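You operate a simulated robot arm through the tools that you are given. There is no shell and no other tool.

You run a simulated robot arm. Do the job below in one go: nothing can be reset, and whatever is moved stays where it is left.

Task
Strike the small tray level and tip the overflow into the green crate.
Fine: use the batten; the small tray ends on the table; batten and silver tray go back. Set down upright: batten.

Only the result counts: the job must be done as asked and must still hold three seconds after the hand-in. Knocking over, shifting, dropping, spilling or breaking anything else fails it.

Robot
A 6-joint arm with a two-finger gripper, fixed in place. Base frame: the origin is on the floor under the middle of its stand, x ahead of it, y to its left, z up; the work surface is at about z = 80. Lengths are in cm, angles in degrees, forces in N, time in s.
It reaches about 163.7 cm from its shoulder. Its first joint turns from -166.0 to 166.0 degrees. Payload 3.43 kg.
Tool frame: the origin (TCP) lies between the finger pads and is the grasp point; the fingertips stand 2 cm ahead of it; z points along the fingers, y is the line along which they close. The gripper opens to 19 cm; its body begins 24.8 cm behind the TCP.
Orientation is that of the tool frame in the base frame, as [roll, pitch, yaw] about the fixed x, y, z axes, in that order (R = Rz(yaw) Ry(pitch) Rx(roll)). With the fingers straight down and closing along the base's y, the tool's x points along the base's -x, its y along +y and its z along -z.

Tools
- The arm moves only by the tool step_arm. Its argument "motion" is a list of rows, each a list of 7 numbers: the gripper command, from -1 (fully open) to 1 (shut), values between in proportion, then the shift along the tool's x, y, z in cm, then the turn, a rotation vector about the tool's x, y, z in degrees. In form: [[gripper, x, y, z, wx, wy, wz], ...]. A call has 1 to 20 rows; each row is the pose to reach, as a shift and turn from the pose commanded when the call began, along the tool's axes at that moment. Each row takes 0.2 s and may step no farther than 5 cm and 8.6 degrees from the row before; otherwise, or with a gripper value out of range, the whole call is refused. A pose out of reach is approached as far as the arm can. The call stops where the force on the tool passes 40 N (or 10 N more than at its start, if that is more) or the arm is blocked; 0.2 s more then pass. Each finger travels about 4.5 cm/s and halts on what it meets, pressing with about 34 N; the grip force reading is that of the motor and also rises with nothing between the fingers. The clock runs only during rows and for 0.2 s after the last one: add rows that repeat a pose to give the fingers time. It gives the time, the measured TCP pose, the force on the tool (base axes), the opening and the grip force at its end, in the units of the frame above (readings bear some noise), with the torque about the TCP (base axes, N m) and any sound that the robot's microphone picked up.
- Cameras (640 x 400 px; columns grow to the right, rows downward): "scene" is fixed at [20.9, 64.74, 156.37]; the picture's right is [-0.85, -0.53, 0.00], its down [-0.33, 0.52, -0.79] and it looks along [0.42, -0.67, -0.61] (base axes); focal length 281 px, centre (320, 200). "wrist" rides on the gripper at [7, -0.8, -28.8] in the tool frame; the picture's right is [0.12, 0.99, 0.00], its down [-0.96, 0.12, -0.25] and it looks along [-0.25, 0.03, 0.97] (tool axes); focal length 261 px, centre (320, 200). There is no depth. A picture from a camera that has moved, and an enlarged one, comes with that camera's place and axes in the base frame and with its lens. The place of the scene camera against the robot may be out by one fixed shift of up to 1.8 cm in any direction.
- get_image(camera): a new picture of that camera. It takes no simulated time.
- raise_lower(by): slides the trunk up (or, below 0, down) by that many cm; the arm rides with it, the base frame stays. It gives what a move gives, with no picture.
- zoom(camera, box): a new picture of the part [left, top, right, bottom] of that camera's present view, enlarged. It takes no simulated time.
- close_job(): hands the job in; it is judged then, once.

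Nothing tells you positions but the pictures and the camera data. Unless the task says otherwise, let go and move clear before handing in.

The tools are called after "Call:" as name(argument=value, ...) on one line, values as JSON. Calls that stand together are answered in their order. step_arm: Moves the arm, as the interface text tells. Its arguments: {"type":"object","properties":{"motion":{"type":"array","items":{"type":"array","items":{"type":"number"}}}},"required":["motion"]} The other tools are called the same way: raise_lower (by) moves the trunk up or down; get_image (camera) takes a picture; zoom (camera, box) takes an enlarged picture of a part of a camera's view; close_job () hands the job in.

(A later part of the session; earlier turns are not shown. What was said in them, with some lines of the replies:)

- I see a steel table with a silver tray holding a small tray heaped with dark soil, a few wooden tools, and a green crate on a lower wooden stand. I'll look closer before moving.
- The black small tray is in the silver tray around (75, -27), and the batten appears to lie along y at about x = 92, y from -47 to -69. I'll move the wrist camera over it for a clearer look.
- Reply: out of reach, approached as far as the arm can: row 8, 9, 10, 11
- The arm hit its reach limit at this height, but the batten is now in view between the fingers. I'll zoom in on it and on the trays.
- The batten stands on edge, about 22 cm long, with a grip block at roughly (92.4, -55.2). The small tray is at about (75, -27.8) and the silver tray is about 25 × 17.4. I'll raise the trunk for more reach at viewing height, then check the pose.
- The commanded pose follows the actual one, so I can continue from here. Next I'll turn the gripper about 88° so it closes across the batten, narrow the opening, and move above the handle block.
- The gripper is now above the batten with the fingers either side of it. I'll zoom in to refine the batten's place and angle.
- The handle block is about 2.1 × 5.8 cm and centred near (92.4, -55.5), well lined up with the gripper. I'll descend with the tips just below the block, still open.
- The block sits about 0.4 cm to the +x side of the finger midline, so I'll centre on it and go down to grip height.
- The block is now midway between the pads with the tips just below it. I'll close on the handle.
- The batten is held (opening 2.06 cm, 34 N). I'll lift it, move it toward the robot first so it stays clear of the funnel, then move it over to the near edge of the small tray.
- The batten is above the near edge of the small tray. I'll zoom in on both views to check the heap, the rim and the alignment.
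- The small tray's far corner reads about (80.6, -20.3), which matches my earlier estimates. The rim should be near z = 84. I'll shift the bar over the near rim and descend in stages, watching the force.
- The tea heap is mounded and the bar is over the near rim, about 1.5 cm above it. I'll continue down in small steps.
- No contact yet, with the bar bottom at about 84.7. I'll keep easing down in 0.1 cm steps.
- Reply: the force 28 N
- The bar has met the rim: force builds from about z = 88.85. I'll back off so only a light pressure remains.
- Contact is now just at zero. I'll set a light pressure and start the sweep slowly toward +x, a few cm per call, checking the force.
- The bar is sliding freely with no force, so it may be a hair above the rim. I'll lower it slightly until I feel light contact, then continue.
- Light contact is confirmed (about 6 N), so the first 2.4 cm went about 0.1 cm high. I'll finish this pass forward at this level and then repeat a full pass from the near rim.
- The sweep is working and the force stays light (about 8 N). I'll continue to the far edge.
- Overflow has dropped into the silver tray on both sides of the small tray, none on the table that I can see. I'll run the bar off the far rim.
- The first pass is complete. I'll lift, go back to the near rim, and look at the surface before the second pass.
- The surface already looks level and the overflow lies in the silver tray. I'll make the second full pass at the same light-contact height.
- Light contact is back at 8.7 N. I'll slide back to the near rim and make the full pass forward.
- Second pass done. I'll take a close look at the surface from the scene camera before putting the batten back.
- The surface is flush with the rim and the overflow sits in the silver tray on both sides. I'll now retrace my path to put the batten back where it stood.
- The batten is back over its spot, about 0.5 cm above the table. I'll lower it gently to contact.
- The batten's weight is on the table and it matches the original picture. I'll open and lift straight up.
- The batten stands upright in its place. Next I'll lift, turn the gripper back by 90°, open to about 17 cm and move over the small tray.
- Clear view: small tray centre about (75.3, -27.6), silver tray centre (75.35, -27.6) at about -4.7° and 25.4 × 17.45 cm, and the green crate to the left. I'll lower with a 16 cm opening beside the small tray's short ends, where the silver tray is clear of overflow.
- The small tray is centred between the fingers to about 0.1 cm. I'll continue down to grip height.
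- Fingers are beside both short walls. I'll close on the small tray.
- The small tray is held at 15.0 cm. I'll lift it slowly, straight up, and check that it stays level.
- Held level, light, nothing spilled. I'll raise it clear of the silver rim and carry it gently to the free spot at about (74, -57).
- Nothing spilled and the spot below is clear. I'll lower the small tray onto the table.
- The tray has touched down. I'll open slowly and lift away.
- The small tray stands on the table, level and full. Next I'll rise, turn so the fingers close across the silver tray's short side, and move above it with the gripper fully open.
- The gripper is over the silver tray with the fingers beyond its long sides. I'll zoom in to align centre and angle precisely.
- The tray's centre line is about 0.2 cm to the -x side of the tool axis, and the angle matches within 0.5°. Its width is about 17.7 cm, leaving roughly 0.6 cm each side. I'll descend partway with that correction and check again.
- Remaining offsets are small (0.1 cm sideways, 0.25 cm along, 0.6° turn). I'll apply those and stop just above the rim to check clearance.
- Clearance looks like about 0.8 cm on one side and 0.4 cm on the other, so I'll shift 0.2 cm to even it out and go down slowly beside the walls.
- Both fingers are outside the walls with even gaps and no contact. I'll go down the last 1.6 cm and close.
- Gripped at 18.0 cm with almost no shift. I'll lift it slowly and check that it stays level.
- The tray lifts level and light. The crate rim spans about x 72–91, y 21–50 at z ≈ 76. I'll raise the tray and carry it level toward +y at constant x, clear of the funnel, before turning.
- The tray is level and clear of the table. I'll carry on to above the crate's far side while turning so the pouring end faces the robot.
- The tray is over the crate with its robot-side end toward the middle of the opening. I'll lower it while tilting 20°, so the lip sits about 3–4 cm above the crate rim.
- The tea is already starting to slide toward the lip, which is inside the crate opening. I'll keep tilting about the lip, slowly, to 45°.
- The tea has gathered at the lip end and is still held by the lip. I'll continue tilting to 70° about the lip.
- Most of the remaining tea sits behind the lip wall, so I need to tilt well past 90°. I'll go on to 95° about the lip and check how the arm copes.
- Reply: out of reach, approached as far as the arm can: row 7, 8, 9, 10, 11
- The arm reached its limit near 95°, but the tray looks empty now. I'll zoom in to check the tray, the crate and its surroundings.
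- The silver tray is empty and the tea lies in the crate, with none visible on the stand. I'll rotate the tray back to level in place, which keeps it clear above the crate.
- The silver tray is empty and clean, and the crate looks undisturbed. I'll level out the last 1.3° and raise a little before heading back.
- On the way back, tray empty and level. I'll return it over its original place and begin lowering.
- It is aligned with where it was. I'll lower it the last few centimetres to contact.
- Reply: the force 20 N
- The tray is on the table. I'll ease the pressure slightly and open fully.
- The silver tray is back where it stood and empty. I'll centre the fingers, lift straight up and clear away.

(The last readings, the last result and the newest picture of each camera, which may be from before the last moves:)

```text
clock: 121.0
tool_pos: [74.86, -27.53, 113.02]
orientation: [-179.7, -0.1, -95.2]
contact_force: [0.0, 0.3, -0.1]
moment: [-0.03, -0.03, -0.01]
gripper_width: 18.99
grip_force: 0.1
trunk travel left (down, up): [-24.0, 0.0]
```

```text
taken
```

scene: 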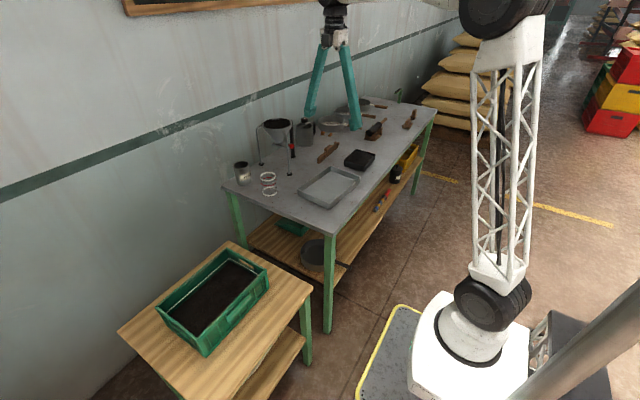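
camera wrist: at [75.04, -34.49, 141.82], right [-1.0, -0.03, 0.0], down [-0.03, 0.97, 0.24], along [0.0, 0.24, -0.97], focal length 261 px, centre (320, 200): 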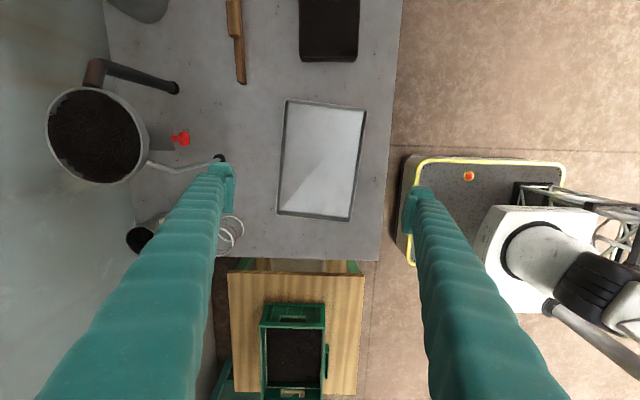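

Everything is in place and the arm is clear above. I'll take final close-ups of the table, the tray surfaces and the crate before handing in.

Call:
zoom(camera="scene", box=[280, 120, 390, 220])

Call:
zoom(camera="scene", box=[110, 230, 320, 370])

Call:
zoom(camera="scene", box=[335, 140, 385, 180])

Call:
zoom(camera="wrist", box=[230, 0, 400, 240])

Call:
zoom(camera="wrist", box=[210, 250, 390, 400])

```text
4.00 times, centred on (335, 170) of scene
camera zoom: at [20.9, 64.74, 156.37], right [-0.85, -0.53, 0.0], down [-0.33, 0.52, -0.79], along [0.42, -0.67, -0.61], focal length 1124 px, centre (260, 320)
```

zoom: 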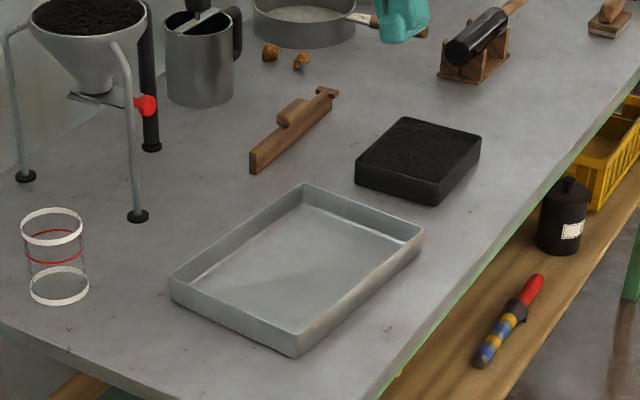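

```text
2.86 times, centred on (215, 300) of scene
camera zoom: at [20.9, 64.74, 156.37], right [-0.85, -0.53, 0.0], down [-0.33, 0.52, -0.79], along [0.42, -0.67, -0.61], focal length 803 px, centre (620, -86)
```

zoom: 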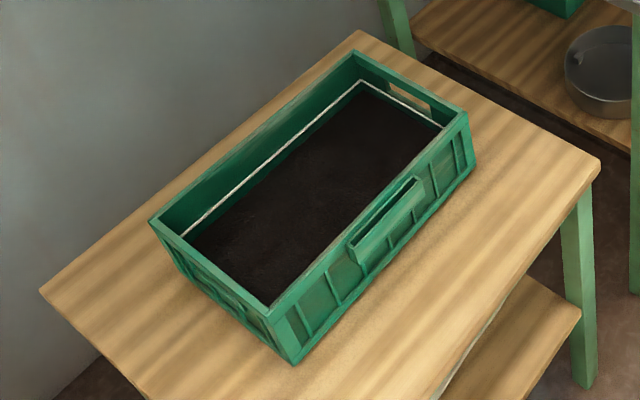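

```text
10.00 times, centred on (360, 160) of scene
camera zoom: at [20.9, 64.74, 156.37], right [-0.85, -0.53, 0.0], down [-0.33, 0.52, -0.79], along [0.42, -0.67, -0.61], focal length 2811 px, centre (-80, 600)
```

zoom: 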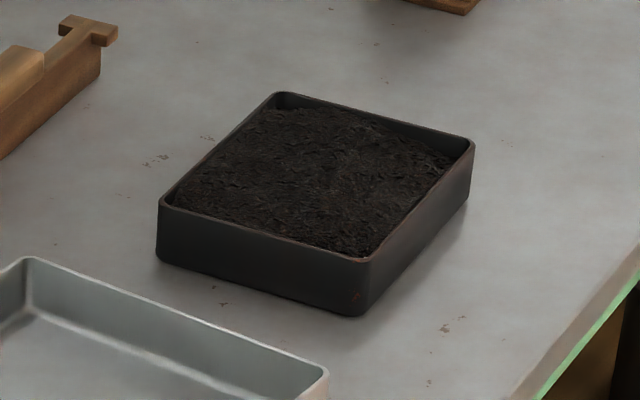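

```text
1.67 times, centred on (315, 120) of wrist
camera zoom: at [75.04, -34.49, 141.82], right [-1.0, -0.03, 0.0], down [-0.03, 0.97, 0.24], along [0.0, 0.24, -0.97], focal length 434 px, centre (328, 333)
```

zoom: 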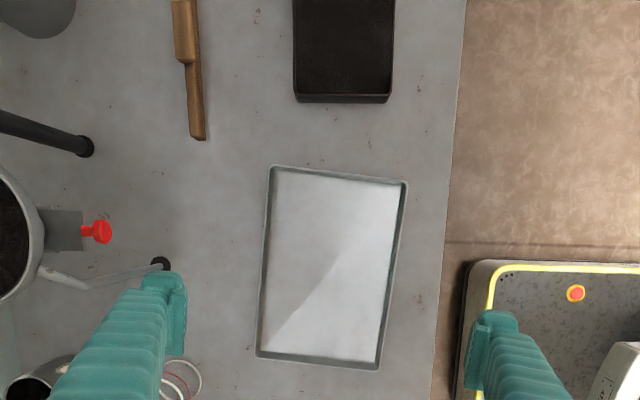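

```text
2.67 times, centred on (300, 325) of wrist
camera zoom: at [75.04, -34.49, 141.82], right [-1.0, -0.03, 0.0], down [-0.03, 0.97, 0.24], along [0.0, 0.24, -0.97], focal length 695 px, centre (373, -133)
```

zoom: 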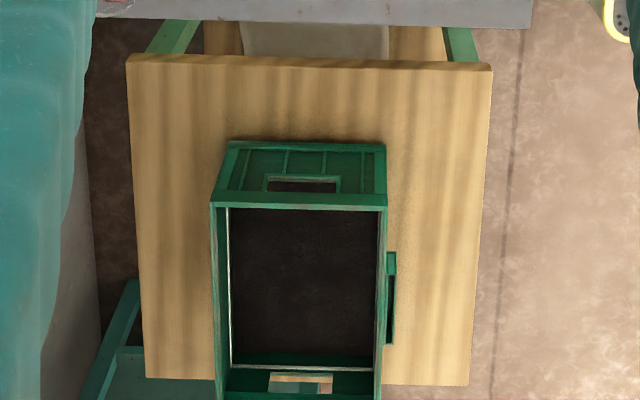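

The small tray is level on the table and its overflow is in the green crate. The batten stands upright in its place, the silver tray is back and empty, nothing has spilled or shifted, and the gripper is clear. I'm handing in.

Call:
close_job()

```text
The job is handed in.
```

The job is done and handed in. In the last close-ups, nothing had spilled, tipped over or shifted.

- **Small tray:** I struck it level with the batten in two light passes along the rim. It now sits on the table at about (74, -57), in the open space beside the silver tray.
- **Overflow:** all of it fell into the silver tray, and I tipped that into the green crate. The arm could tilt the tray no further than about 95°, but that was enough; the tray looked empty afterwards.
- **Batten:** it is back in its original place, standing upright.
- **Silver tray:** it is back on the table, empty, within about 0.3 cm of where it started.

The gripper was open and clear above the table when I handed in.
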